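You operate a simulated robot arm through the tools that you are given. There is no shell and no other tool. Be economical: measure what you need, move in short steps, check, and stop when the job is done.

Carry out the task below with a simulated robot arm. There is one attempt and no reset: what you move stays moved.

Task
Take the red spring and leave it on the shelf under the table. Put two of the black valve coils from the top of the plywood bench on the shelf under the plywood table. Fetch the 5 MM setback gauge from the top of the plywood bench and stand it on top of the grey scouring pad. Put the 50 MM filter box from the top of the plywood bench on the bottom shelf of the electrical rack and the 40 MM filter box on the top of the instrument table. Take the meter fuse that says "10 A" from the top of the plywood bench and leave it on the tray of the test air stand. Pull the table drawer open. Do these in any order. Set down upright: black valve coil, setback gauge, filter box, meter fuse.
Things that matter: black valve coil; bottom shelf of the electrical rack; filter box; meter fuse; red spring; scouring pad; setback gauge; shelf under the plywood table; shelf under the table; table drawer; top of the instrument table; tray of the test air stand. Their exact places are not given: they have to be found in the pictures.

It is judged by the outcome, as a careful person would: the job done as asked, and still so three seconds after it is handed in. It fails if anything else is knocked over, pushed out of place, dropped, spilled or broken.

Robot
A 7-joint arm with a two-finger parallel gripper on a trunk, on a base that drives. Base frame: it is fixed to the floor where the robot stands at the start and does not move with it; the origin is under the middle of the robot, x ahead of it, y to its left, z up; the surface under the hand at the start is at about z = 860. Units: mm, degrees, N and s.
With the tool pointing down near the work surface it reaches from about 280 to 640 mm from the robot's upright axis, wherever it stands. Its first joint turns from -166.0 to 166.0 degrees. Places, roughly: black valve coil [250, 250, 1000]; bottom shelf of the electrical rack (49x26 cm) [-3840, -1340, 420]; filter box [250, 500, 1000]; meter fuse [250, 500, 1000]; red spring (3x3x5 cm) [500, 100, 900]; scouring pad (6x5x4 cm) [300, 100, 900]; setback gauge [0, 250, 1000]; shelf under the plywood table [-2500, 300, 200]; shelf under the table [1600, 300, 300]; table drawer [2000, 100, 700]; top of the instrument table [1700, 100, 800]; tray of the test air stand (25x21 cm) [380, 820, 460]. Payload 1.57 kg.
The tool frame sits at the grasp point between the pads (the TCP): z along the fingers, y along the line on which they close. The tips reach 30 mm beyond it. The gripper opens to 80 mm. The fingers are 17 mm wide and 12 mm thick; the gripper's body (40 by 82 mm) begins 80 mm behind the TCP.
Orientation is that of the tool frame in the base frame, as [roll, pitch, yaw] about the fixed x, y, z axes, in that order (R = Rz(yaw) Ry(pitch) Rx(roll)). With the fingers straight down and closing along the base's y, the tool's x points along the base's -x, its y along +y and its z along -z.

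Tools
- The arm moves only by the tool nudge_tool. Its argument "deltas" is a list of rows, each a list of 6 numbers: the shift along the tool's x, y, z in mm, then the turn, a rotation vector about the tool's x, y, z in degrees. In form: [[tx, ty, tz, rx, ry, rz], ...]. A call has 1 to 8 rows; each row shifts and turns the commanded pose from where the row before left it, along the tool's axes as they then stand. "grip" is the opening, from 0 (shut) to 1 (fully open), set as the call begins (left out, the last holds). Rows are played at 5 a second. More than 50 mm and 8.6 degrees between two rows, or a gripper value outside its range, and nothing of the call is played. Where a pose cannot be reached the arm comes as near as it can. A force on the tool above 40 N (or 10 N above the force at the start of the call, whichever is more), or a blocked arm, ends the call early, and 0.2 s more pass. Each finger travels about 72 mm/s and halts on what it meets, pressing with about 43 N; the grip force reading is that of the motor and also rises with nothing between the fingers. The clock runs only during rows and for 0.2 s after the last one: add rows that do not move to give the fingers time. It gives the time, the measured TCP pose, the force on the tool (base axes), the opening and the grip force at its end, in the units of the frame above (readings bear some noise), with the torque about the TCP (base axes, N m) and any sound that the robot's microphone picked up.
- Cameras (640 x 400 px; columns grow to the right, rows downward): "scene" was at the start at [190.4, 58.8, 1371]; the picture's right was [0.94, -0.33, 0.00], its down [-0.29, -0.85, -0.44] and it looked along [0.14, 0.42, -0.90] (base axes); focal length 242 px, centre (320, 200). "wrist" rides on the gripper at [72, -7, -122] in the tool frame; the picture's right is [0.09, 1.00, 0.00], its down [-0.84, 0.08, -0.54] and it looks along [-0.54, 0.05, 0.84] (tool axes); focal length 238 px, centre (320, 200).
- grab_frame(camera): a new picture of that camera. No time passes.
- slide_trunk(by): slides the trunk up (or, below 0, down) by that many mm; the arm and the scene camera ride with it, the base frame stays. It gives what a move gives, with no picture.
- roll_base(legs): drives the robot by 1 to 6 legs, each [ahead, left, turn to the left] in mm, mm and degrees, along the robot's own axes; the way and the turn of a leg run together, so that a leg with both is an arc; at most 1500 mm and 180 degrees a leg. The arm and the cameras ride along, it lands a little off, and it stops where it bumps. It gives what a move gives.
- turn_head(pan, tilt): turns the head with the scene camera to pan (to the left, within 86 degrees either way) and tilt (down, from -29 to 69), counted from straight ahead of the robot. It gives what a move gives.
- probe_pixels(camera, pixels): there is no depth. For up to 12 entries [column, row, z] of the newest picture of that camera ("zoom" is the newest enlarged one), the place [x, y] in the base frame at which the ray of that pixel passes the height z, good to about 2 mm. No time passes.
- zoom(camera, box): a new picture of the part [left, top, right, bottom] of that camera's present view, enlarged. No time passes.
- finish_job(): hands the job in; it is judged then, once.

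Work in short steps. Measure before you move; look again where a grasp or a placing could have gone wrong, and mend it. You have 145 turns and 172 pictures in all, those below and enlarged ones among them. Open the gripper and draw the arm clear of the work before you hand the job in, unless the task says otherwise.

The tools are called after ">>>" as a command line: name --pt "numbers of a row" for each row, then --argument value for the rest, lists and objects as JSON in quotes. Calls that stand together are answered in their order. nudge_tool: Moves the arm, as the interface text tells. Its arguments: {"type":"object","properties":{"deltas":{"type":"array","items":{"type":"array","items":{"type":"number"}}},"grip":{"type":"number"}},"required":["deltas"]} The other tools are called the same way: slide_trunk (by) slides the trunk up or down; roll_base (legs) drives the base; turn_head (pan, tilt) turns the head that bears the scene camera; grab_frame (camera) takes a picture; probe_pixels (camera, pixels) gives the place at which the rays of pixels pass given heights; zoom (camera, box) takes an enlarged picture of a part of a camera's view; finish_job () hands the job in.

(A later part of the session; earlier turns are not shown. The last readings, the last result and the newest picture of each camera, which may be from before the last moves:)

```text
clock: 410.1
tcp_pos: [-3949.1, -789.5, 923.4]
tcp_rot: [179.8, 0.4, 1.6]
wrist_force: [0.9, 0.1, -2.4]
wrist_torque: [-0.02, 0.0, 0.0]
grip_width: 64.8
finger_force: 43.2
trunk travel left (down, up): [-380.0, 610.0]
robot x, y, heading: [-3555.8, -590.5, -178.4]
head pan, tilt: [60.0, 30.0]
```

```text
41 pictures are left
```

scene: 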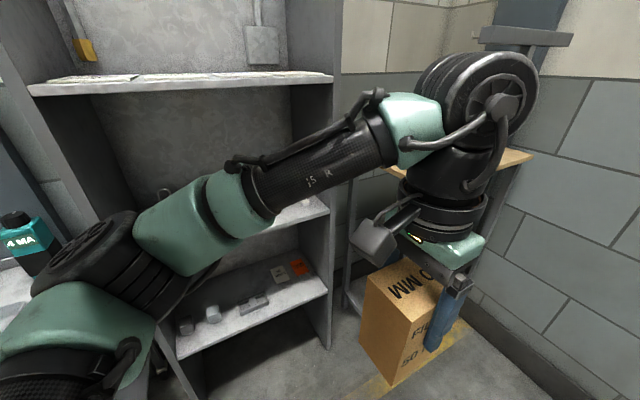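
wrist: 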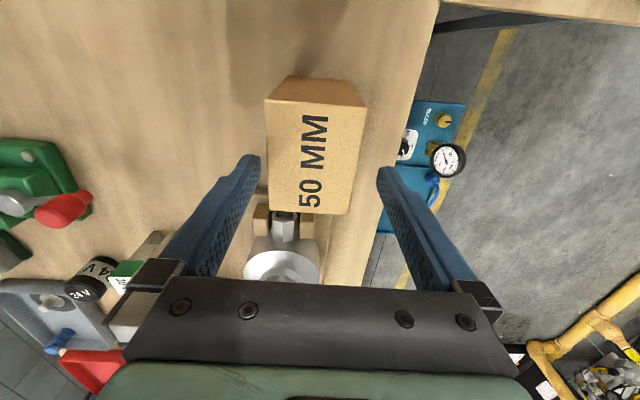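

The rack has three shelves; the bottom one has limited height above it, and the arm blocks the view. I raise the trunk, turn to face the rack (heading −90), shift to x ≈ −3900, and look straight on.

>>> slide_trunk --by 250

>>> roll_base --legs '[[0, -140, 0], [0, 0, 88.4], [0, -340, 0]]'

>>> slide_trunk --by -350

>>> turn_head --pan 0 --tilt 30

>>> grab_frame --camera "scene"

```text
clock: 412.7
tcp_pos: [-3950.1, -789.1, 1172.4]
tcp_rot: [179.8, 0.4, 1.7]
wrist_force: [0.9, -0.2, -2.9]
wrist_torque: [-0.01, -0.01, 0.0]
grip_width: 64.7
finger_force: 42.4
trunk travel left (down, up): [-630.0, 360.0]
robot x, y, heading: [-3553.2, -591.3, -178.0]
head pan, tilt: [60.0, 30.0]
```

```text
clock: 419.6
tcp_pos: [-3707.6, -850.4, 1172.9]
tcp_rot: [179.7, 0.4, 90.7]
wrist_force: [0.6, 0.1, -2.9]
wrist_torque: [0.02, -0.02, -0.01]
grip_width: 65.0
finger_force: 43.3
trunk travel left (down, up): [-630.0, 360.0]
robot x, y, heading: [-3897.9, -452.7, -89.3]
head pan, tilt: [60.0, 30.0]
```

```text
clock: 423.1
tcp_pos: [-3706.1, -851.0, 820.7]
tcp_rot: [179.9, 0.5, 90.7]
wrist_force: [-1.2, 0.1, -1.1]
wrist_torque: [0.02, 0.0, 0.04]
grip_width: 65.0
finger_force: 43.2
trunk travel left (down, up): [-280.0, 710.0]
robot x, y, heading: [-3895.9, -453.8, -89.5]
head pan, tilt: [60.0, 30.0]
```

```text
clock: 424.4
tcp_pos: [-3706.8, -850.0, 822.4]
tcp_rot: [179.8, 0.3, 90.7]
wrist_force: [-0.4, -0.2, -2.1]
wrist_torque: [-0.02, 0.0, 0.0]
grip_width: 64.5
finger_force: 42.9
trunk travel left (down, up): [-280.0, 710.0]
robot x, y, heading: [-3896.2, -455.2, -89.7]
head pan, tilt: [0.0, 30.0]
```

```text
40 pictures are left
```

scene: 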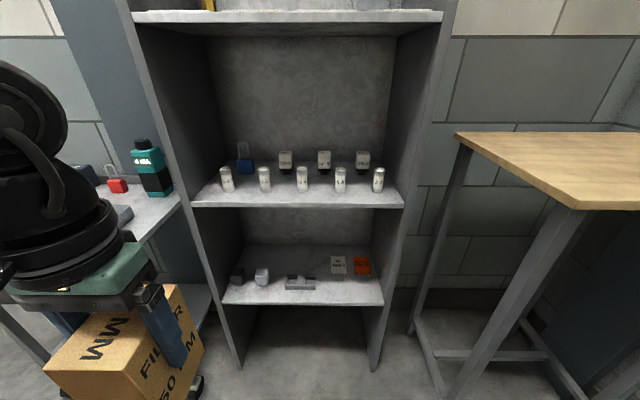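

>>> zoom --camera "scene" --box '[190, 160, 420, 320]'

>>> probe_pixels --camera "scene" --pixels '[[224, 303, 420], [383, 303, 420], [316, 290, 420], [372, 273, 420], [330, 273, 420], [345, 290, 420], [192, 205, 640], [192, 205, 680], [192, 205, 720], [404, 205, 680]]'

```text
2.50 times, centred on (305, 240) of scene
```

zoom: 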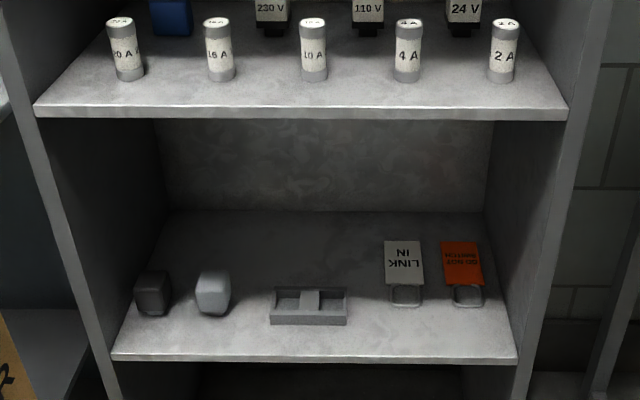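

```text
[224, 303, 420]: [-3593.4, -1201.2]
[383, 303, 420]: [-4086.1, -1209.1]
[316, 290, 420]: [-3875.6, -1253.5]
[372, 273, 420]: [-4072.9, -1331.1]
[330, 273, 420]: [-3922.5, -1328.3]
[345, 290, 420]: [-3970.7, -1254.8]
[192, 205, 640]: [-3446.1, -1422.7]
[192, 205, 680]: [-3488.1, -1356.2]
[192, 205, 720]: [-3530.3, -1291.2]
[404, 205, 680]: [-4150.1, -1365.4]
```

Measured: bottom shelf z ≈ 420, front y ≈ −1205, x −4086…−3593, middle shelf at ≈ 775; free room is behind the small items. A vertical hand can't fit, so I'll regrip the box with a tilted hand on the bench's free area. I drive back there.

>>> slide_trunk --by 350

>>> roll_base --legs '[[0, 0, 89.7], [0, -150, 0], [1315, 0, 0], [1315, 0, 0], [1315, 0, 0], [0, 0, 90]]'

```text
clock: 427.8
tcp_pos: [-3706.5, -849.6, 1172.4]
tcp_rot: [179.8, 0.4, 90.7]
wrist_force: [-0.6, -0.6, -2.9]
wrist_torque: [0.01, -0.02, 0.02]
grip_width: 65.0
finger_force: 42.7
trunk travel left (down, up): [-630.0, 360.0]
robot x, y, heading: [-3899.6, -453.9, -89.3]
head pan, tilt: [0.0, 30.0]
```

```text
clock: 455.3
tcp_pos: [-164.9, -143.5, 1172.4]
tcp_rot: [179.7, 0.4, -89.3]
wrist_force: [-0.2, 0.7, -2.0]
wrist_torque: [0.01, 0.02, 0.0]
grip_width: 64.7
finger_force: 42.8
trunk travel left (down, up): [-630.0, 360.0]
robot x, y, heading: [31.4, -538.7, 90.6]
head pan, tilt: [0.0, 30.0]
```

>>> roll_base --legs '[[250, 0, -0.6]]'

>>> nudge_tool --pt "0 0 45 0 0 0" --pt "0 0 45 0 0 0" --pt "0 0 45 0 0 0" --pt "0 0 45 0 0 0"

>>> grab_frame --camera "wrist"

```text
clock: 457.1
tcp_pos: [-160.6, 108.7, 1172.7]
tcp_rot: [179.9, 0.4, -89.9]
wrist_force: [0.4, -0.7, -2.9]
wrist_torque: [0.0, 0.0, 0.0]
grip_width: 64.7
finger_force: 43.4
trunk travel left (down, up): [-630.0, 360.0]
robot x, y, heading: [28.6, -290.4, 90.2]
head pan, tilt: [0.0, 30.0]
```

```text
clock: 458.1
tcp_pos: [-161.7, 109.5, 992.2]
tcp_rot: [179.7, 0.4, -89.9]
wrist_force: [0.2, 0.1, -2.8]
wrist_torque: [-0.04, -0.02, 0.01]
grip_width: 64.8
finger_force: 42.8
trunk travel left (down, up): [-630.0, 360.0]
robot x, y, heading: [26.8, -293.5, 89.8]
head pan, tilt: [0.0, 30.0]
```

```text
38 pictures are left
```

wrist: 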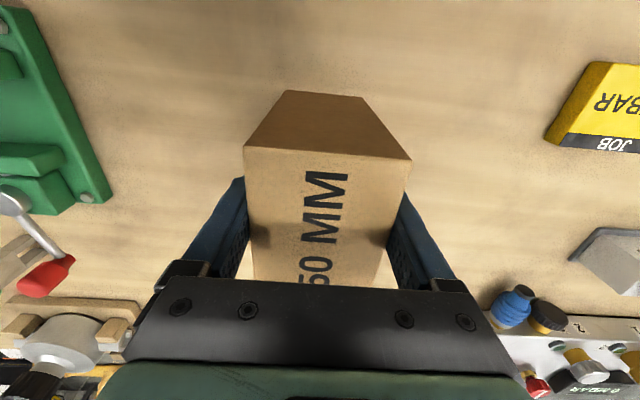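

Area is clear. I lower to 952 (bench contact expected) and release.

>>> nudge_tool --pt "0 0 25 0 0 0" --pt "0 0 12 0 0 0" --pt "0 0 2 0 0 0" --pt "0 0 2 0 0 0" --pt "0 0 1 0 0 0" --pt "0 0 0 0 0 0"

>>> nudge_tool --pt "0 0 0 0 0 0" --pt "0 0 0 0 0 0" --pt "0 0 0 0 0 0" --grip 1

>>> nudge_tool --pt "0 0 -25 0 0 0" --pt "0 0 -40 0 0 0" --pt "0 0 -40 0 0 0" --pt "0 0 -40 0 0 0"

```text
clock: 459.5
tcp_pos: [-162.6, 110.3, 951.9]
tcp_rot: [179.7, 0.6, -90.0]
wrist_force: [1.1, -0.4, 4.7]
wrist_torque: [-0.31, -0.32, 0.0]
grip_width: 64.9
finger_force: 43.0
trunk travel left (down, up): [-630.0, 360.0]
robot x, y, heading: [26.3, -289.8, 90.2]
head pan, tilt: [0.0, 30.0]
```

```text
clock: 460.3
tcp_pos: [-162.4, 108.6, 950.2]
tcp_rot: [179.9, 0.5, -89.9]
wrist_force: [-0.7, -0.7, -0.7]
wrist_torque: [-0.02, -0.01, 0.02]
grip_width: 80.3
finger_force: 0.0
trunk travel left (down, up): [-630.0, 360.0]
robot x, y, heading: [25.7, -287.3, 90.1]
head pan, tilt: [0.0, 30.0]
```

```text
clock: 461.3
tcp_pos: [-161.2, 108.1, 1094.3]
tcp_rot: [179.8, 0.4, -90.1]
wrist_force: [0.9, -0.5, -0.7]
wrist_torque: [0.0, -0.01, -0.02]
grip_width: 80.2
finger_force: 0.0
trunk travel left (down, up): [-630.0, 360.0]
robot x, y, heading: [26.3, -291.5, 90.0]
head pan, tilt: [0.0, 30.0]
```

Box set down at (-162, 109). I back the base 210 mm, extend the hand and tilt it 53° forward in free space.

>>> roll_base --legs '[[-210, 0, 0]]'

>>> nudge_tool --pt "-45 0 0 0 0 0" --pt "-45 0 0 0 0 0" --pt "0 0 0 0 -7.6 0" --pt "0 0 0 0 -7.6 0" --pt "0 0 0 0 -7.6 0" --pt "0 0 0 0 -7.6 0"

>>> nudge_tool --pt "0 0 0 0 -7.6 0" --pt "0 0 0 0 -7.6 0" --pt "0 0 0 0 -7.6 0" --pt "0 0 0 0 0 0"

```text
clock: 463.0
tcp_pos: [-160.9, -102.0, 1094.8]
tcp_rot: [179.9, 0.4, -90.1]
wrist_force: [-0.3, -0.1, -0.5]
wrist_torque: [0.01, 0.01, 0.02]
grip_width: 79.9
finger_force: 0.0
trunk travel left (down, up): [-630.0, 360.0]
robot x, y, heading: [22.9, -501.7, 89.9]
head pan, tilt: [0.0, 30.0]
```

```text
clock: 464.4
tcp_pos: [-161.8, -10.5, 1096.4]
tcp_rot: [179.8, 30.9, -90.2]
wrist_force: [-0.1, -0.1, -0.5]
wrist_torque: [-0.01, -0.02, 0.02]
grip_width: 80.1
finger_force: 0.0
trunk travel left (down, up): [-630.0, 360.0]
robot x, y, heading: [25.3, -499.3, 89.9]
head pan, tilt: [0.0, 30.0]
```

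```text
clock: 465.4
tcp_pos: [-161.5, -10.8, 1095.2]
tcp_rot: [179.6, 53.7, -90.4]
wrist_force: [-0.5, 0.0, 0.3]
wrist_torque: [0.0, -0.02, 0.01]
grip_width: 80.1
finger_force: 0.0
trunk travel left (down, up): [-630.0, 360.0]
robot x, y, heading: [22.4, -498.6, 90.0]
head pan, tilt: [0.0, 30.0]
```

>>> slide_trunk --by -148

>>> grab_frame --camera "wrist"

```text
clock: 467.1
tcp_pos: [-161.3, -10.4, 947.8]
tcp_rot: [179.6, 53.5, -90.3]
wrist_force: [-0.3, 0.2, 0.2]
wrist_torque: [0.04, -0.01, -0.02]
grip_width: 80.3
finger_force: 0.0
trunk travel left (down, up): [-482.0, 508.0]
robot x, y, heading: [26.1, -497.0, 89.8]
head pan, tilt: [0.0, 30.0]
```

```text
37 pictures are left
```

wrist: 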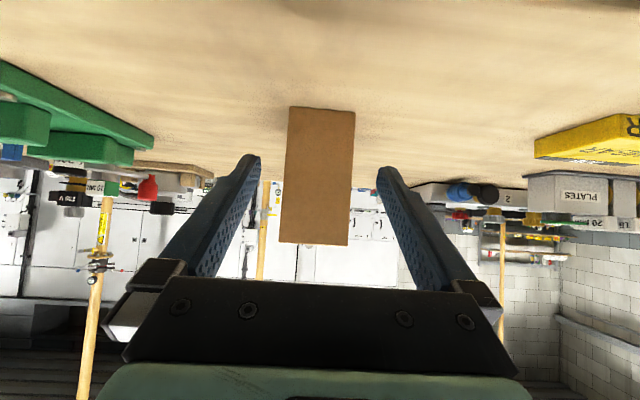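

Box centred between the fingers. Advance 105 mm horizontally and grip.

>>> nudge_tool --pt "-20.8 0 28.1 0 0 0" --pt "-20.8 0 28.1 0 0 0" --pt "-20.8 0 28.1 0 0 0" --pt "0 0 0 0 0 0"

>>> grab_frame --camera "wrist"

>>> nudge_tool --pt "0 0 0 0 0 0" --pt "0 0 0 0 0 0" --pt "0 0 0 0 0 0" --grip 0.5

```text
clock: 468.1
tcp_pos: [-162.4, 95.0, 948.6]
tcp_rot: [179.7, 53.6, -90.5]
wrist_force: [-0.1, -0.8, 0.0]
wrist_torque: [-0.01, -0.01, -0.02]
grip_width: 79.9
finger_force: 0.0
trunk travel left (down, up): [-482.0, 508.0]
robot x, y, heading: [23.1, -499.5, 89.9]
head pan, tilt: [0.0, 30.0]
```

```text
36 pictures are left
```

wrist: 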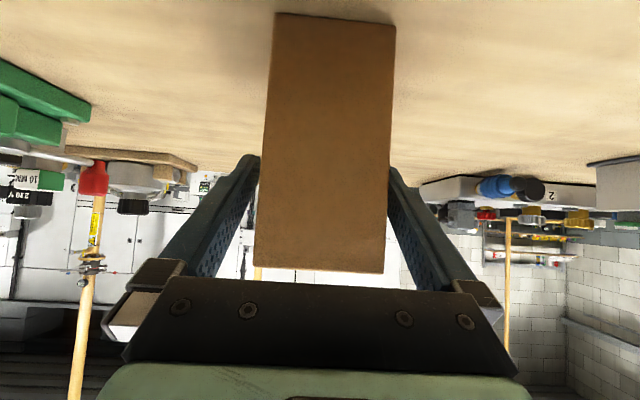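

```text
clock: 468.9
tcp_pos: [-161.7, 93.5, 948.0]
tcp_rot: [179.6, 53.6, -90.3]
wrist_force: [-1.0, 0.1, 0.6]
wrist_torque: [0.0, -0.04, 0.03]
grip_width: 64.8
finger_force: 42.6
trunk travel left (down, up): [-482.0, 508.0]
robot x, y, heading: [24.3, -497.3, 90.0]
head pan, tilt: [0.0, 30.0]
```

Regripped with tilt (box bottom 88 mm below TCP, box centre 15 mm ahead). I lift and drive back to the rack.

>>> slide_trunk --by 220

>>> roll_base --legs '[[-220, 0, 0], [0, 0, 90], [1175, 0, 0], [1175, 0, 0], [1175, 0, 0]]'

```text
clock: 471.2
tcp_pos: [-161.7, 94.1, 1168.4]
tcp_rot: [179.6, 53.6, -90.3]
wrist_force: [0.2, 0.6, -2.4]
wrist_torque: [-0.03, -0.01, 0.0]
grip_width: 64.6
finger_force: 42.5
trunk travel left (down, up): [-702.0, 288.0]
robot x, y, heading: [31.2, -497.4, 90.0]
head pan, tilt: [0.0, 30.0]
```

```text
clock: 493.4
tcp_pos: [-4082.5, -881.7, 1167.1]
tcp_rot: [179.6, 53.7, -0.2]
wrist_force: [1.1, 0.6, -2.4]
wrist_torque: [0.01, -0.05, -0.02]
grip_width: 64.7
finger_force: 43.1
trunk travel left (down, up): [-702.0, 288.0]
robot x, y, heading: [-3491.6, -693.2, -179.6]
head pan, tilt: [0.0, 30.0]
```

>>> roll_base --legs '[[0, -290, 0], [0, 0, 89.6], [0, -430, 0]]'

>>> nudge_tool --pt "0 -45 0 0 0 0" --pt "0 -45 0 0 0 0" --pt "0 0 0 0 0 0"

```text
clock: 501.4
tcp_pos: [-3741.8, -996.3, 1169.3]
tcp_rot: [179.6, 53.6, 88.9]
wrist_force: [-0.3, 0.0, -2.7]
wrist_torque: [0.05, -0.03, 0.05]
grip_width: 64.8
finger_force: 42.9
trunk travel left (down, up): [-702.0, 288.0]
robot x, y, heading: [-3923.1, -402.4, -90.7]
head pan, tilt: [0.0, 30.0]
```

```text
clock: 502.2
tcp_pos: [-3829.6, -995.0, 1167.6]
tcp_rot: [179.7, 53.5, 89.1]
wrist_force: [-0.2, -0.3, -2.1]
wrist_torque: [0.04, 0.01, 0.0]
grip_width: 64.6
finger_force: 42.9
trunk travel left (down, up): [-702.0, 288.0]
robot x, y, heading: [-3924.8, -397.4, -91.2]
head pan, tilt: [0.0, 30.0]
```

I correct heading and lower the trunk so the box bottom is at ≈ z 464, then look.

>>> roll_base --legs '[[0, 0, 1]]'

>>> slide_trunk --by -400

>>> slide_trunk --by -215

>>> turn_head --pan -10 --tilt 30

>>> grab_frame --camera "scene"

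>>> grab_frame --camera "wrist"

```text
clock: 502.9
tcp_pos: [-3820.4, -992.8, 1168.3]
tcp_rot: [179.6, 53.5, 90.0]
wrist_force: [0.9, -0.8, -3.2]
wrist_torque: [0.05, 0.03, 0.02]
grip_width: 64.7
finger_force: 42.9
trunk travel left (down, up): [-702.0, 288.0]
robot x, y, heading: [-3923.0, -398.1, -89.7]
head pan, tilt: [0.0, 30.0]
```

```text
clock: 506.8
tcp_pos: [-3820.2, -992.9, 767.6]
tcp_rot: [179.6, 53.5, 90.0]
wrist_force: [0.2, -0.6, -2.0]
wrist_torque: [0.06, 0.01, 0.04]
grip_width: 64.7
finger_force: 43.5
trunk travel left (down, up): [-302.0, 688.0]
robot x, y, heading: [-3922.9, -397.8, -89.7]
head pan, tilt: [0.0, 30.0]
```

```text
clock: 509.1
tcp_pos: [-3820.2, -992.5, 553.7]
tcp_rot: [179.6, 53.5, 90.0]
wrist_force: [0.3, -1.1, -1.8]
wrist_torque: [0.03, 0.0, -0.02]
grip_width: 64.7
finger_force: 43.1
trunk travel left (down, up): [-87.0, 903.0]
robot x, y, heading: [-3917.9, -399.1, -90.0]
head pan, tilt: [0.0, 30.0]
```

```text
clock: 509.8
tcp_pos: [-3820.1, -992.7, 553.6]
tcp_rot: [179.5, 53.5, 89.9]
wrist_force: [0.0, -0.3, -2.2]
wrist_torque: [0.1, 0.0, -0.04]
grip_width: 64.6
finger_force: 42.2
trunk travel left (down, up): [-87.0, 903.0]
robot x, y, heading: [-3922.4, -396.9, -90.2]
head pan, tilt: [-10.0, 30.0]
```

```text
35 pictures are left
```

scene: 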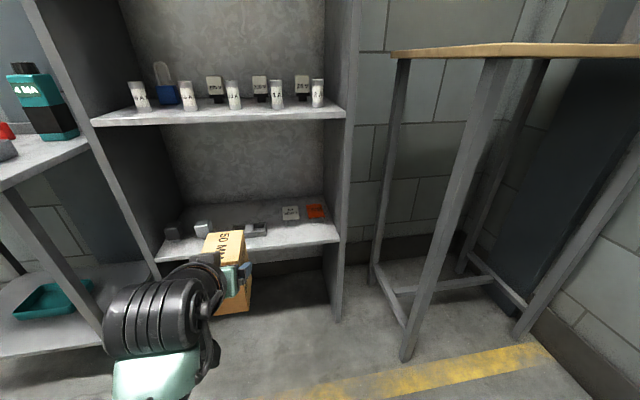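

```text
34 pictures are left
```

wrist: 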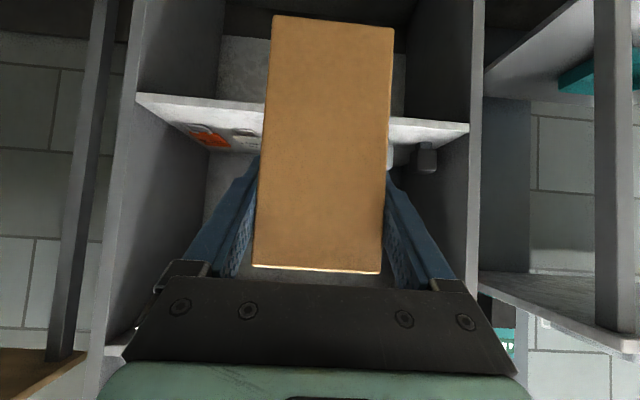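

>>> probe_pixels --camera "scene" --pixels '[[339, 239, 400], [339, 239, 420], [339, 239, 440], [157, 257, 420], [264, 226, 440], [245, 228, 440], [194, 225, 440], [208, 225, 440], [284, 216, 430]]'

>>> probe_pixels --camera "wrist" --pixels '[[468, 124, 400], [468, 124, 420], [468, 124, 440], [138, 94, 420], [425, 170, 420], [248, 150, 430]]'

>>> zoom --camera "scene" --box '[140, 170, 350, 290]'

```text
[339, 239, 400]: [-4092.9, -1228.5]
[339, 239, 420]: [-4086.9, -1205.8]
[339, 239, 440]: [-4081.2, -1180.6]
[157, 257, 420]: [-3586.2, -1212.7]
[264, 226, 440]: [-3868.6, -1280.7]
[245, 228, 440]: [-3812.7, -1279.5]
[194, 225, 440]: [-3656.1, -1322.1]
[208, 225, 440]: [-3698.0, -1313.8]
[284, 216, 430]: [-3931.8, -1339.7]
```

```text
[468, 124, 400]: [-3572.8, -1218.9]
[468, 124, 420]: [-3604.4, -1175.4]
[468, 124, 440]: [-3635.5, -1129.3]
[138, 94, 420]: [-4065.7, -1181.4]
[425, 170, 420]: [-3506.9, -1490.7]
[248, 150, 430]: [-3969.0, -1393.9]
```

```text
3.05 times, centred on (245, 230) of scene
```

zoom: 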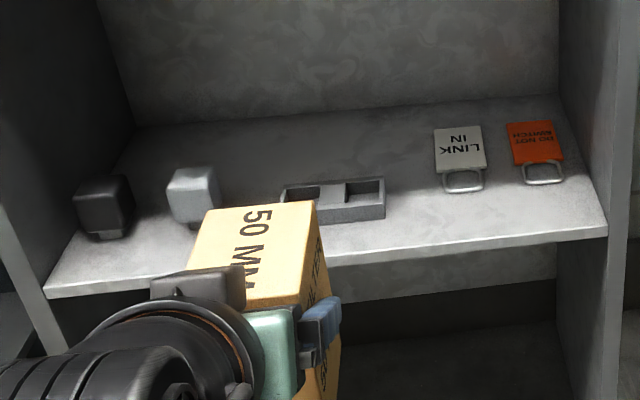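

Shelf items span y ≈ −1230…−1275 near the front; the spot behind them at x ≈ −3820 is free. I raise 8 mm and drive in 337 mm.

>>> slide_trunk --by 8

>>> roll_base --legs '[[200, 0, 0]]'

>>> turn_head --pan 0 --tilt 35

>>> grab_frame --camera "scene"

```text
clock: 510.3
tcp_pos: [-3820.4, -992.6, 560.8]
tcp_rot: [179.6, 53.5, 90.0]
wrist_force: [-0.6, -0.4, -2.7]
wrist_torque: [0.06, -0.04, -0.02]
grip_width: 64.8
finger_force: 42.6
trunk travel left (down, up): [-95.0, 895.0]
robot x, y, heading: [-3923.5, -398.4, -90.1]
head pan, tilt: [-10.0, 30.0]
```

```text
clock: 511.9
tcp_pos: [-3818.8, -1192.5, 560.6]
tcp_rot: [179.6, 53.6, 90.0]
wrist_force: [0.5, -0.5, -2.5]
wrist_torque: [0.06, 0.01, 0.02]
grip_width: 64.5
finger_force: 43.3
trunk travel left (down, up): [-95.0, 895.0]
robot x, y, heading: [-3923.2, -601.0, -89.5]
head pan, tilt: [-10.0, 30.0]
```

```text
clock: 512.7
tcp_pos: [-3820.2, -1192.7, 561.1]
tcp_rot: [179.7, 53.5, 90.0]
wrist_force: [-0.2, 0.2, -2.8]
wrist_torque: [0.04, 0.01, -0.02]
grip_width: 64.6
finger_force: 43.6
trunk travel left (down, up): [-95.0, 895.0]
robot x, y, heading: [-3919.2, -599.7, -89.8]
head pan, tilt: [0.0, 35.0]
```

```text
32 pictures are left
```

scene: 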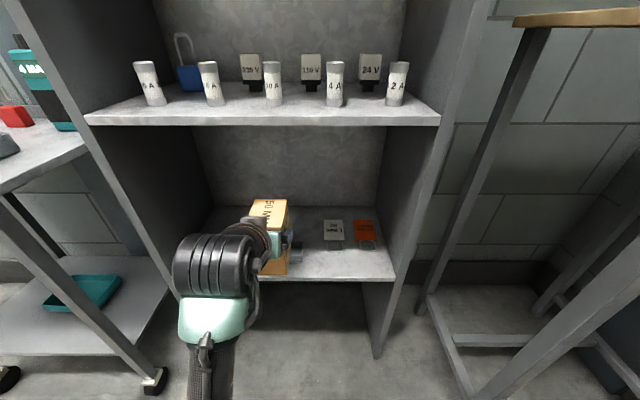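

>>> roll_base --legs '[[140, 0, 0]]'

>>> grab_frame --camera "scene"

>>> grab_frame --camera "wrist"

```text
clock: 514.0
tcp_pos: [-3817.7, -1333.2, 561.1]
tcp_rot: [179.7, 53.5, 90.1]
wrist_force: [0.7, -0.4, -2.9]
wrist_torque: [0.05, 0.03, 0.0]
grip_width: 64.9
finger_force: 42.8
trunk travel left (down, up): [-95.0, 895.0]
robot x, y, heading: [-3923.6, -738.8, -89.6]
head pan, tilt: [0.0, 35.0]
```

```text
31 pictures are left
```

scene: 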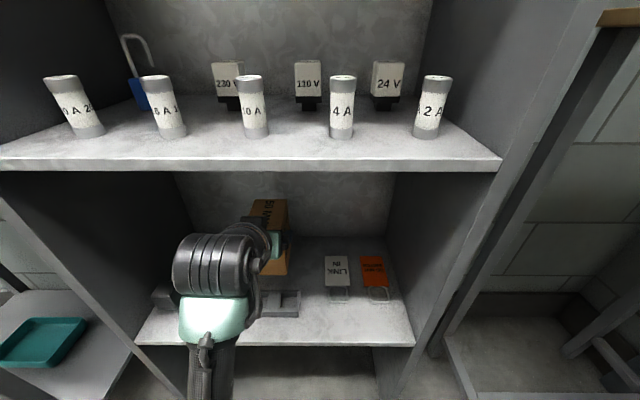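

```text
30 pictures are left
```

wrist: 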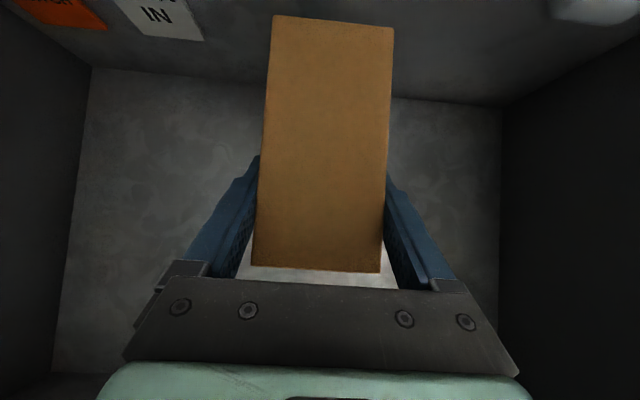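

Box is behind the small items. I lower the trunk 45 mm and step down to contact.

>>> slide_trunk --by -45

>>> nudge_tool --pt "1.6 0 1.2 0 0 0" --pt "1.6 0 1.2 0 0 0" --pt "1.6 0 1.2 0 0 0" --pt "0 0 0 0 0 0"

>>> nudge_tool --pt "1.6 0 1.2 0 0 0" --pt "0 0 0 0 0 0" --pt "0 0 0 0 0 0"

```text
clock: 514.9
tcp_pos: [-3816.9, -1333.5, 515.0]
tcp_rot: [179.6, 53.5, 90.1]
wrist_force: [-0.4, 0.4, -1.7]
wrist_torque: [0.08, -0.02, 0.01]
grip_width: 64.7
finger_force: 43.1
trunk travel left (down, up): [-50.0, 940.0]
robot x, y, heading: [-3922.3, -740.4, -89.6]
head pan, tilt: [0.0, 35.0]
```

```text
clock: 515.9
tcp_pos: [-3817.4, -1332.8, 509.8]
tcp_rot: [179.6, 53.5, 90.1]
wrist_force: [-0.3, 0.2, -2.8]
wrist_torque: [0.07, -0.04, -0.02]
grip_width: 64.6
finger_force: 43.3
trunk travel left (down, up): [-50.0, 940.0]
robot x, y, heading: [-3920.8, -739.6, -89.6]
head pan, tilt: [0.0, 35.0]
```

```text
clock: 516.7
tcp_pos: [-3818.2, -1332.5, 508.6]
tcp_rot: [179.5, 53.6, 90.0]
wrist_force: [0.0, 0.2, -2.0]
wrist_torque: [-0.05, 0.08, 0.03]
grip_width: 64.5
finger_force: 43.4
trunk travel left (down, up): [-50.0, 940.0]
robot x, y, heading: [-3922.5, -741.5, -89.9]
head pan, tilt: [0.0, 35.0]
```

>>> nudge_tool --pt "1.6 0 1.2 0 0 0" --pt "0 0 0 0 0 0" --pt "0 0 0 0 0 0"

>>> nudge_tool --pt "1.2 0 0.9 0 0 0" --pt "0 0 0 0 0 0" --pt "0 0 0 0 0 0"

```text
clock: 517.5
tcp_pos: [-3817.0, -1332.0, 508.3]
tcp_rot: [179.6, 53.8, 89.9]
wrist_force: [-0.1, 2.5, 10.6]
wrist_torque: [0.56, 0.47, -0.03]
grip_width: 64.9
finger_force: 43.2
trunk travel left (down, up): [-50.0, 940.0]
robot x, y, heading: [-3919.9, -740.7, -89.6]
head pan, tilt: [0.0, 35.0]
```

```text
clock: 518.3
tcp_pos: [-3817.4, -1332.9, 507.9]
tcp_rot: [179.5, 54.1, 90.0]
wrist_force: [0.3, 3.5, 22.0]
wrist_torque: [0.86, 0.72, -0.09]
grip_width: 64.7
finger_force: 42.8
trunk travel left (down, up): [-50.0, 940.0]
robot x, y, heading: [-3917.3, -740.2, -89.8]
head pan, tilt: [0.0, 35.0]
```

Contact at 508. I unload, open fully, and drive straight back.

>>> nudge_tool --pt "-1.6 0 -1.2 0 0 0" --pt "0 0 0 0 0 0"

>>> nudge_tool --pt "0 0 0 0 0 0" --pt "0 0 0 0 0 0" --pt "0 0 0 0 0 0" --grip 1

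>>> roll_base --legs '[[-340, 0, 0]]'

>>> grab_frame --camera "scene"

```text
clock: 518.9
tcp_pos: [-3817.5, -1333.6, 507.7]
tcp_rot: [179.5, 53.8, 90.1]
wrist_force: [0.8, -3.6, 13.6]
wrist_torque: [-0.66, 0.39, 0.12]
grip_width: 64.8
finger_force: 42.7
trunk travel left (down, up): [-50.0, 940.0]
robot x, y, heading: [-3917.6, -739.5, -89.5]
head pan, tilt: [0.0, 35.0]
```

```text
clock: 519.7
tcp_pos: [-3818.0, -1332.0, 506.3]
tcp_rot: [179.7, 53.4, 90.0]
wrist_force: [-0.4, -0.2, 0.6]
wrist_torque: [0.0, 0.03, -0.01]
grip_width: 80.0
finger_force: 0.0
trunk travel left (down, up): [-50.0, 940.0]
robot x, y, heading: [-3914.9, -739.0, -89.7]
head pan, tilt: [0.0, 35.0]
```

```text
clock: 521.9
tcp_pos: [-3819.3, -993.2, 506.4]
tcp_rot: [179.7, 53.5, 90.0]
wrist_force: [0.6, -0.2, 0.2]
wrist_torque: [0.0, 0.0, -0.01]
grip_width: 80.2
finger_force: 0.1
trunk travel left (down, up): [-50.0, 940.0]
robot x, y, heading: [-3921.1, -396.3, -90.1]
head pan, tilt: [0.0, 35.0]
```

```text
29 pictures are left
```

scene: 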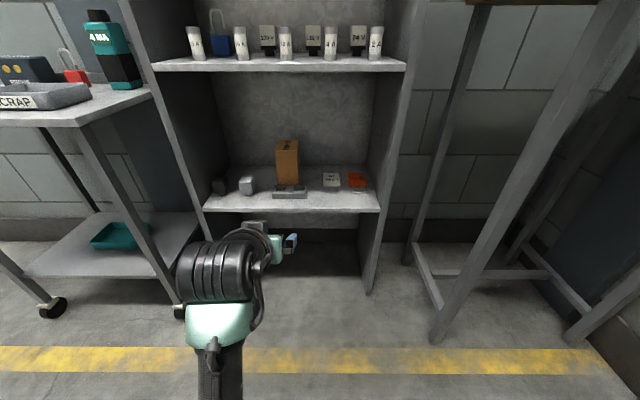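

The 50 MM box stands on the bottom shelf. Next I look at the shelf under the plywood table while the trunk is low.

>>> roll_base --legs '[[0, 0, 90], [0, -350, 0], [1300, 0, 0], [0, 0, 90]]'

>>> turn_head --pan 0 --tilt 28

>>> grab_frame --camera "scene"

```text
clock: 527.9
tcp_pos: [-3321.9, -615.6, 505.2]
tcp_rot: [179.6, 53.5, -178.8]
wrist_force: [0.2, -0.4, 0.1]
wrist_torque: [-0.01, 0.02, 0.0]
grip_width: 80.3
finger_force: 0.1
trunk travel left (down, up): [-50.0, 940.0]
robot x, y, heading: [-3912.8, -728.4, 1.5]
head pan, tilt: [0.0, 35.0]
stopped in leg 2: the robot was blocked; the commanded pose is now the measured one
```

```text
clock: 528.6
tcp_pos: [-3321.0, -614.8, 505.9]
tcp_rot: [179.6, 53.6, -178.8]
wrist_force: [0.5, 0.4, 0.7]
wrist_torque: [0.01, -0.02, -0.01]
grip_width: 80.1
finger_force: 0.0
trunk travel left (down, up): [-50.0, 940.0]
robot x, y, heading: [-3913.4, -725.2, 1.4]
head pan, tilt: [0.0, 28.0]
```

```text
28 pictures are left
```

scene: 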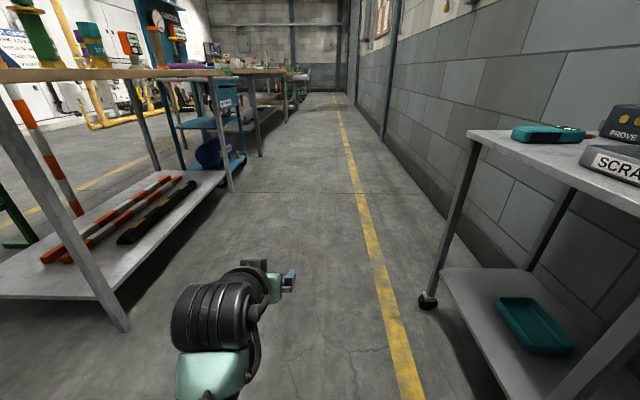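

The base stopped against something on its right at y ≈ −728; nothing looks displaced. I move away left and continue to the front of the plywood table.

>>> roll_base --legs '[[0, 50, -1.4], [1330, 0, 0], [0, -60, 0], [0, 0, 90]]'

>>> grab_frame --camera "scene"

```text
clock: 540.2
tcp_pos: [-2685.8, -143.0, 506.7]
tcp_rot: [179.6, 53.5, -90.2]
wrist_force: [-0.3, -0.3, -0.7]
wrist_torque: [-0.03, 0.02, -0.03]
grip_width: 80.1
finger_force: 0.0
trunk travel left (down, up): [-50.0, 940.0]
robot x, y, heading: [-2588.0, -739.3, 90.1]
head pan, tilt: [0.0, 28.0]
```

```text
27 pictures are left
```

scene: 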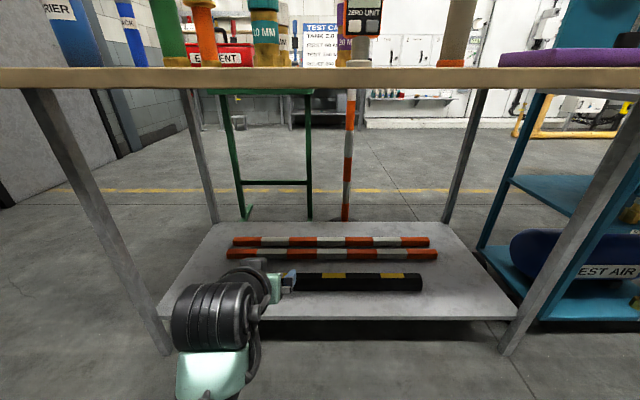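

>>> probe_pixels --camera "scene" --pixels '[[515, 316, 200], [160, 316, 200], [515, 316, 230], [160, 316, 230], [422, 290, 200], [460, 295, 200], [480, 295, 200], [455, 225, 200], [422, 275, 240]]'

>>> grab_frame --camera "wrist"

```text
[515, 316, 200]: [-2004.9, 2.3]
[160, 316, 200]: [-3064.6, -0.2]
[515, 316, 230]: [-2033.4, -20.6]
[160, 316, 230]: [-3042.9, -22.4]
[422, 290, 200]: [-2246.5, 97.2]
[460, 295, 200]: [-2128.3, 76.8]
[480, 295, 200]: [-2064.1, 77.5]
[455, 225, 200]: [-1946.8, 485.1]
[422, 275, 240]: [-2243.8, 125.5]
```

```text
26 pictures are left
```

wrist: 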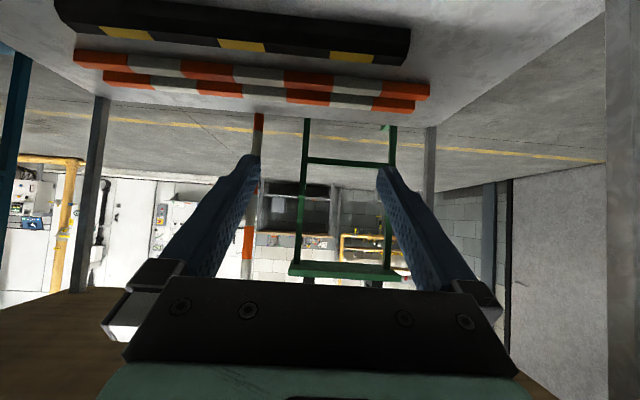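

The right part of this shelf (x ≈ −2200…−2050, y ≈ 75) is free, in line beyond the bar's end (−2245). I reduce the tilt to 30°, raise, and drive to the bench for the 110 V coil at ≈ (470, 221).

>>> slide_trunk --by 400

>>> slide_trunk --by 200

>>> nudge_tool --pt "0 0 0 0 7.8 0" --pt "0 0 0 0 7.8 0" --pt "0 0 0 0 7.8 0" --pt "0 0 0 0 0 0" --grip 0.9

>>> roll_base --legs '[[-110, 0, 0], [0, -1052, 0], [0, -1052, 0], [0, -1052, 0], [200, 0, 0]]'

>>> turn_head --pan 10 --tilt 45

>>> grab_frame --camera "scene"

```text
clock: 544.0
tcp_pos: [-2686.1, -143.4, 907.6]
tcp_rot: [179.6, 53.4, -90.1]
wrist_force: [-0.9, 0.7, -0.2]
wrist_torque: [0.02, 0.01, 0.02]
grip_width: 80.7
finger_force: 0.1
trunk travel left (down, up): [-450.0, 540.0]
robot x, y, heading: [-2587.5, -736.8, 90.1]
head pan, tilt: [0.0, 28.0]
```

```text
clock: 546.2
tcp_pos: [-2686.5, -143.4, 1107.8]
tcp_rot: [179.5, 53.4, -90.1]
wrist_force: [0.5, -0.2, 0.5]
wrist_torque: [0.04, 0.01, -0.05]
grip_width: 80.1
finger_force: 0.0
trunk travel left (down, up): [-650.0, 340.0]
robot x, y, heading: [-2589.9, -738.0, 90.0]
head pan, tilt: [0.0, 28.0]
```

```text
clock: 547.2
tcp_pos: [-2686.3, -142.0, 1107.6]
tcp_rot: [179.8, 30.1, -90.0]
wrist_force: [0.5, 0.1, -0.9]
wrist_torque: [0.0, 0.01, 0.02]
grip_width: 72.0
finger_force: 0.1
trunk travel left (down, up): [-650.0, 340.0]
robot x, y, heading: [-2587.4, -735.6, 89.8]
head pan, tilt: [0.0, 28.0]
```

```text
clock: 564.6
tcp_pos: [465.8, -63.5, 1106.8]
tcp_rot: [179.7, 30.1, -89.8]
wrist_force: [-0.4, 0.4, -0.6]
wrist_torque: [0.0, -0.01, 0.03]
grip_width: 72.2
finger_force: 0.2
trunk travel left (down, up): [-650.0, 340.0]
robot x, y, heading: [569.6, -656.8, 89.7]
head pan, tilt: [0.0, 28.0]
```

```text
clock: 565.4
tcp_pos: [466.9, -64.7, 1107.6]
tcp_rot: [179.7, 30.2, -89.8]
wrist_force: [0.1, 0.0, -0.1]
wrist_torque: [-0.02, 0.01, 0.0]
grip_width: 72.1
finger_force: 0.0
trunk travel left (down, up): [-650.0, 340.0]
robot x, y, heading: [572.2, -659.9, 90.2]
head pan, tilt: [10.0, 45.0]
```

```text
25 pictures are left
```

scene: 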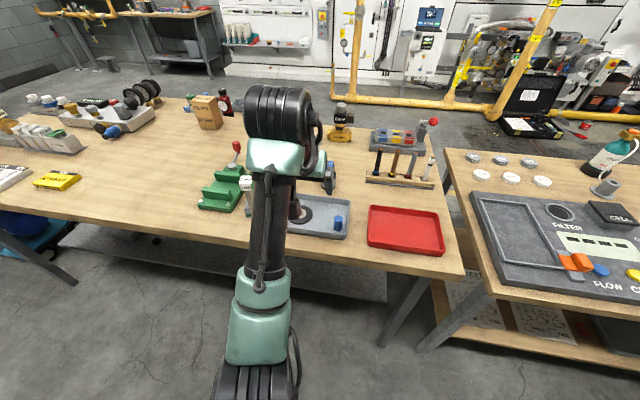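

>>> roll_base --legs '[[190, 0, 0]]'

>>> slide_trunk --by -110

>>> grab_frame --camera "wrist"

```text
clock: 567.0
tcp_pos: [465.2, 124.8, 1107.0]
tcp_rot: [179.6, 30.1, -89.8]
wrist_force: [0.2, -0.4, 0.1]
wrist_torque: [-0.04, 0.02, 0.02]
grip_width: 71.6
finger_force: 0.0
trunk travel left (down, up): [-650.0, 340.0]
robot x, y, heading: [569.1, -470.9, 90.2]
head pan, tilt: [10.0, 45.0]
```

```text
clock: 568.4
tcp_pos: [465.2, 125.1, 996.8]
tcp_rot: [179.7, 30.3, -89.8]
wrist_force: [-0.8, 0.6, 0.6]
wrist_torque: [0.02, 0.02, -0.02]
grip_width: 72.1
finger_force: 0.2
trunk travel left (down, up): [-540.0, 450.0]
robot x, y, heading: [566.4, -468.4, 90.7]
head pan, tilt: [10.0, 45.0]
```

```text
24 pictures are left
```

wrist: 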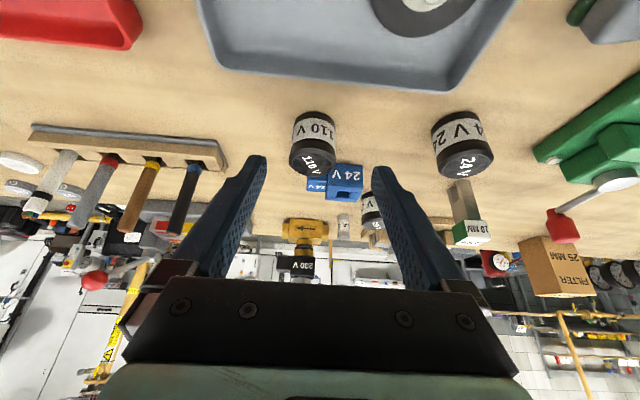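

>>> probe_pixels --camera "wrist" --pixels '[[315, 112, 860], [294, 125, 865], [337, 125, 865], [312, 160, 900], [312, 160, 910], [312, 160, 920], [289, 160, 910], [336, 160, 910], [462, 158, 910], [455, 113, 860]]'

```text
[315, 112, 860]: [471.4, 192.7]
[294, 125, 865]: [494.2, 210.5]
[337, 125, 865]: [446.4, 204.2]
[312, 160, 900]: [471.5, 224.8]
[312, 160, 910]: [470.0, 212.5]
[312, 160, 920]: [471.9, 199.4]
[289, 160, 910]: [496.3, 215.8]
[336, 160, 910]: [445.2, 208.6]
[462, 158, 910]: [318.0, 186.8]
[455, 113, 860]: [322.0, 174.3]
```

Coil 110 V: centre ≈ (470.5, 218), Ø50, top ≈ 905. I move over it and descend to z 898.

>>> roll_base --legs '[[85, 0, -0.5]]'

>>> slide_trunk --by -50

>>> grab_frame --camera "wrist"

```text
clock: 569.5
tcp_pos: [470.8, 211.7, 996.4]
tcp_rot: [179.7, 30.1, -90.2]
wrist_force: [-1.4, 0.9, 0.7]
wrist_torque: [-0.04, -0.01, 0.02]
grip_width: 71.9
finger_force: 0.0
trunk travel left (down, up): [-540.0, 450.0]
robot x, y, heading: [567.2, -386.3, 90.0]
head pan, tilt: [10.0, 45.0]
```

```text
clock: 570.4
tcp_pos: [471.2, 210.4, 948.3]
tcp_rot: [179.7, 30.2, -90.3]
wrist_force: [0.3, -0.2, 1.2]
wrist_torque: [0.04, -0.01, 0.04]
grip_width: 71.9
finger_force: 0.0
trunk travel left (down, up): [-490.0, 500.0]
robot x, y, heading: [568.9, -385.1, 90.0]
head pan, tilt: [10.0, 45.0]
```

```text
23 pictures are left
```

wrist: 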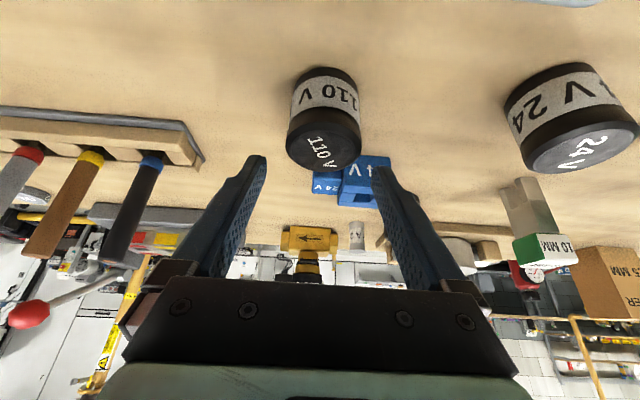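

>>> probe_pixels --camera "wrist" --pixels '[[385, 165, 890], [365, 158, 890], [365, 158, 880], [380, 185, 900], [345, 190, 870], [320, 190, 865]]'

```text
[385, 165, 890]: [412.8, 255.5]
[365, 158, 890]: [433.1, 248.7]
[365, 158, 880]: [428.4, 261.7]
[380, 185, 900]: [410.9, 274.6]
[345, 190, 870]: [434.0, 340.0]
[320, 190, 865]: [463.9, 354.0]
```

Blue coil's near face is y ≈ 250+, finger tips reach ≈ 233: clear. Descend 50 and grip.

>>> slide_trunk --by -49

>>> nudge_tool --pt "0 0 0 0 0 0" --pt "0 0 0 0 0 0" --pt "0 0 0 0 0 0" --grip 0.35

>>> slide_trunk --by 200

>>> grab_frame --camera "wrist"

```text
clock: 571.3
tcp_pos: [471.4, 210.3, 899.7]
tcp_rot: [179.7, 30.2, -90.3]
wrist_force: [-0.2, -0.3, 0.5]
wrist_torque: [0.02, -0.02, 0.03]
grip_width: 72.1
finger_force: 0.1
trunk travel left (down, up): [-441.0, 549.0]
robot x, y, heading: [568.4, -384.7, 89.6]
head pan, tilt: [10.0, 45.0]
```

```text
clock: 572.1
tcp_pos: [470.1, 210.9, 898.1]
tcp_rot: [179.7, 30.1, -90.2]
wrist_force: [-1.6, 1.2, 0.1]
wrist_torque: [0.0, -0.05, 0.05]
grip_width: 50.2
finger_force: 43.2
trunk travel left (down, up): [-441.0, 549.0]
robot x, y, heading: [568.6, -383.8, 89.9]
head pan, tilt: [10.0, 45.0]
```

```text
clock: 574.3
tcp_pos: [470.7, 211.4, 1098.1]
tcp_rot: [179.8, 30.1, -90.3]
wrist_force: [0.6, 0.8, -2.7]
wrist_torque: [0.0, 0.04, 0.03]
grip_width: 49.7
finger_force: 42.9
trunk travel left (down, up): [-641.0, 349.0]
robot x, y, heading: [566.4, -386.4, 90.0]
head pan, tilt: [10.0, 45.0]
```

```text
22 pictures are left
```

wrist: 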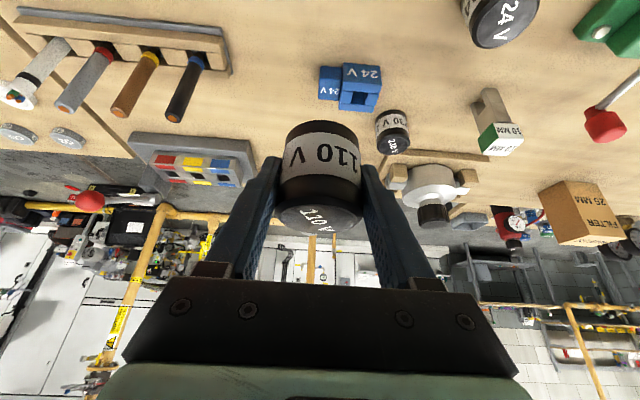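

Coil held (bottom 38 mm below TCP). I drive to the plywood table, aiming at (-2180, 75).

>>> roll_base --legs '[[-450, 0, 0], [0, 1325, 0], [0, 1325, 0]]'

>>> slide_trunk --by -400

>>> slide_trunk --by -230

>>> nudge_tool --pt "20 0 34.6 0 0 0" --pt "20 0 34.6 0 0 0" --pt "20 0 34.6 0 0 0" --pt "20 0 34.6 0 0 0" --pt "0 0 0 0 0 0"

```text
clock: 589.4
tcp_pos: [-2174.2, -242.4, 1098.4]
tcp_rot: [179.8, 30.2, -89.9]
wrist_force: [0.1, -0.1, -3.5]
wrist_torque: [-0.03, -0.03, 0.03]
grip_width: 49.8
finger_force: 43.1
trunk travel left (down, up): [-641.0, 349.0]
robot x, y, heading: [-2070.1, -839.0, 90.1]
head pan, tilt: [10.0, 45.0]
```

```text
clock: 593.2
tcp_pos: [-2174.2, -242.7, 696.7]
tcp_rot: [179.8, 30.1, -89.9]
wrist_force: [-0.1, 0.1, -2.3]
wrist_torque: [0.0, -0.03, 0.0]
grip_width: 49.7
finger_force: 42.8
trunk travel left (down, up): [-241.0, 749.0]
robot x, y, heading: [-2071.6, -836.8, 90.3]
head pan, tilt: [10.0, 45.0]
```

```text
clock: 595.7
tcp_pos: [-2174.1, -243.6, 466.9]
tcp_rot: [179.6, 30.1, -89.9]
wrist_force: [0.7, -0.4, -2.9]
wrist_torque: [-0.04, -0.02, 0.01]
grip_width: 49.7
finger_force: 42.7
trunk travel left (down, up): [-11.0, 979.0]
robot x, y, heading: [-2074.7, -835.9, 90.2]
head pan, tilt: [10.0, 45.0]
```

```text
clock: 596.9
tcp_pos: [-2175.9, -242.7, 308.1]
tcp_rot: [179.6, 30.1, -89.9]
wrist_force: [0.5, -0.3, -2.7]
wrist_torque: [0.0, 0.0, -0.03]
grip_width: 49.8
finger_force: 42.9
trunk travel left (down, up): [-11.0, 979.0]
robot x, y, heading: [-2074.5, -835.6, 90.0]
head pan, tilt: [10.0, 45.0]
```

>>> nudge_tool --pt "12.5 0 21.6 0 0 0" --pt "0 0 0 0 0 0"

>>> roll_base --legs '[[200, 0, 0]]'

>>> turn_head --pan 0 --tilt 38

>>> grab_frame --camera "scene"

>>> grab_frame --camera "wrist"

```text
clock: 597.5
tcp_pos: [-2176.0, -243.3, 282.1]
tcp_rot: [179.7, 30.2, -89.8]
wrist_force: [-0.4, 0.3, -3.0]
wrist_torque: [0.01, 0.01, 0.03]
grip_width: 50.0
finger_force: 42.6
trunk travel left (down, up): [-11.0, 979.0]
robot x, y, heading: [-2074.4, -837.7, 90.3]
head pan, tilt: [10.0, 45.0]
```

```text
clock: 599.1
tcp_pos: [-2174.9, -44.9, 284.2]
tcp_rot: [179.7, 30.1, -90.0]
wrist_force: [0.0, 0.2, -3.7]
wrist_torque: [-0.02, -0.03, 0.02]
grip_width: 49.7
finger_force: 43.3
trunk travel left (down, up): [-11.0, 979.0]
robot x, y, heading: [-2067.8, -640.9, 90.5]
head pan, tilt: [10.0, 45.0]
```

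```text
clock: 599.8
tcp_pos: [-2175.2, -44.2, 282.9]
tcp_rot: [179.8, 30.2, -90.0]
wrist_force: [0.1, 1.2, -2.0]
wrist_torque: [0.02, 0.0, -0.01]
grip_width: 49.5
finger_force: 42.5
trunk travel left (down, up): [-11.0, 979.0]
robot x, y, heading: [-2075.3, -638.8, 90.2]
head pan, tilt: [0.0, 38.0]
```

```text
21 pictures are left
```

scene: 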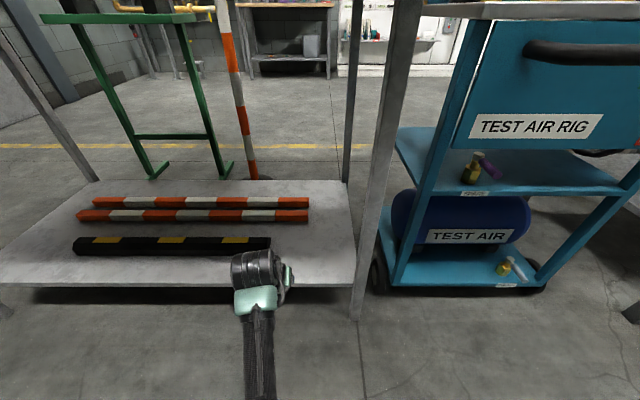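

```text
20 pictures are left
```

wrist: 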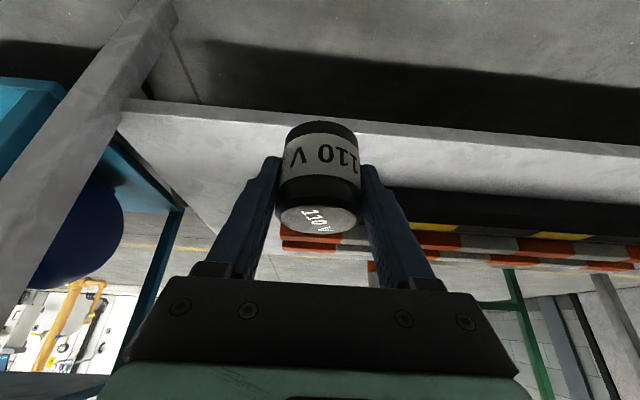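

>>> probe_pixels --camera "scene" --pixels '[[355, 277, 190], [355, 277, 210], [355, 277, 230], [272, 250, 210], [250, 277, 210]]'

>>> probe_pixels --camera "wrist" --pixels '[[450, 142, 190], [450, 142, 210], [450, 142, 230], [130, 110, 210], [385, 190, 210], [385, 190, 230]]'

```text
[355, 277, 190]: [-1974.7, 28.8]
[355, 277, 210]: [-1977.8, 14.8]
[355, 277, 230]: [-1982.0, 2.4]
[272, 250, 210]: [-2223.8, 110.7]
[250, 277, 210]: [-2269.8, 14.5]
```

```text
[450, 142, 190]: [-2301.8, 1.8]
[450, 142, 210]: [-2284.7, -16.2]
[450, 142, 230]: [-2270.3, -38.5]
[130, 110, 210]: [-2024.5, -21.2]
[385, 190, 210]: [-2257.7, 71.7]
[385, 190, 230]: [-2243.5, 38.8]
```

I advance to TCP y ≈ 68 and lower toward the shelf.

>>> roll_base --legs '[[112, 0, 0]]'

>>> nudge_tool --pt "8 0 13.8 0 0 0" --pt "5 0 8.7 0 0 0" --pt "1.5 0 2.6 0 0 0" --pt "1.5 0 2.6 0 0 0" --pt "1.5 0 2.6 0 0 0" --pt "0 0 0 0 0 0"

```text
clock: 601.0
tcp_pos: [-2176.9, 67.1, 284.0]
tcp_rot: [179.8, 30.0, -89.9]
wrist_force: [-0.7, -0.2, -2.3]
wrist_torque: [-0.02, 0.0, 0.04]
grip_width: 50.0
finger_force: 43.1
trunk travel left (down, up): [-11.0, 979.0]
robot x, y, heading: [-2074.9, -526.2, 90.0]
head pan, tilt: [0.0, 38.0]
```

```text
clock: 602.4
tcp_pos: [-2177.2, 66.5, 248.1]
tcp_rot: [179.7, 30.1, -89.9]
wrist_force: [0.7, 0.5, -2.6]
wrist_torque: [0.0, -0.02, -0.01]
grip_width: 49.8
finger_force: 42.8
trunk travel left (down, up): [-11.0, 979.0]
robot x, y, heading: [-2075.3, -530.7, 90.1]
head pan, tilt: [0.0, 38.0]
```

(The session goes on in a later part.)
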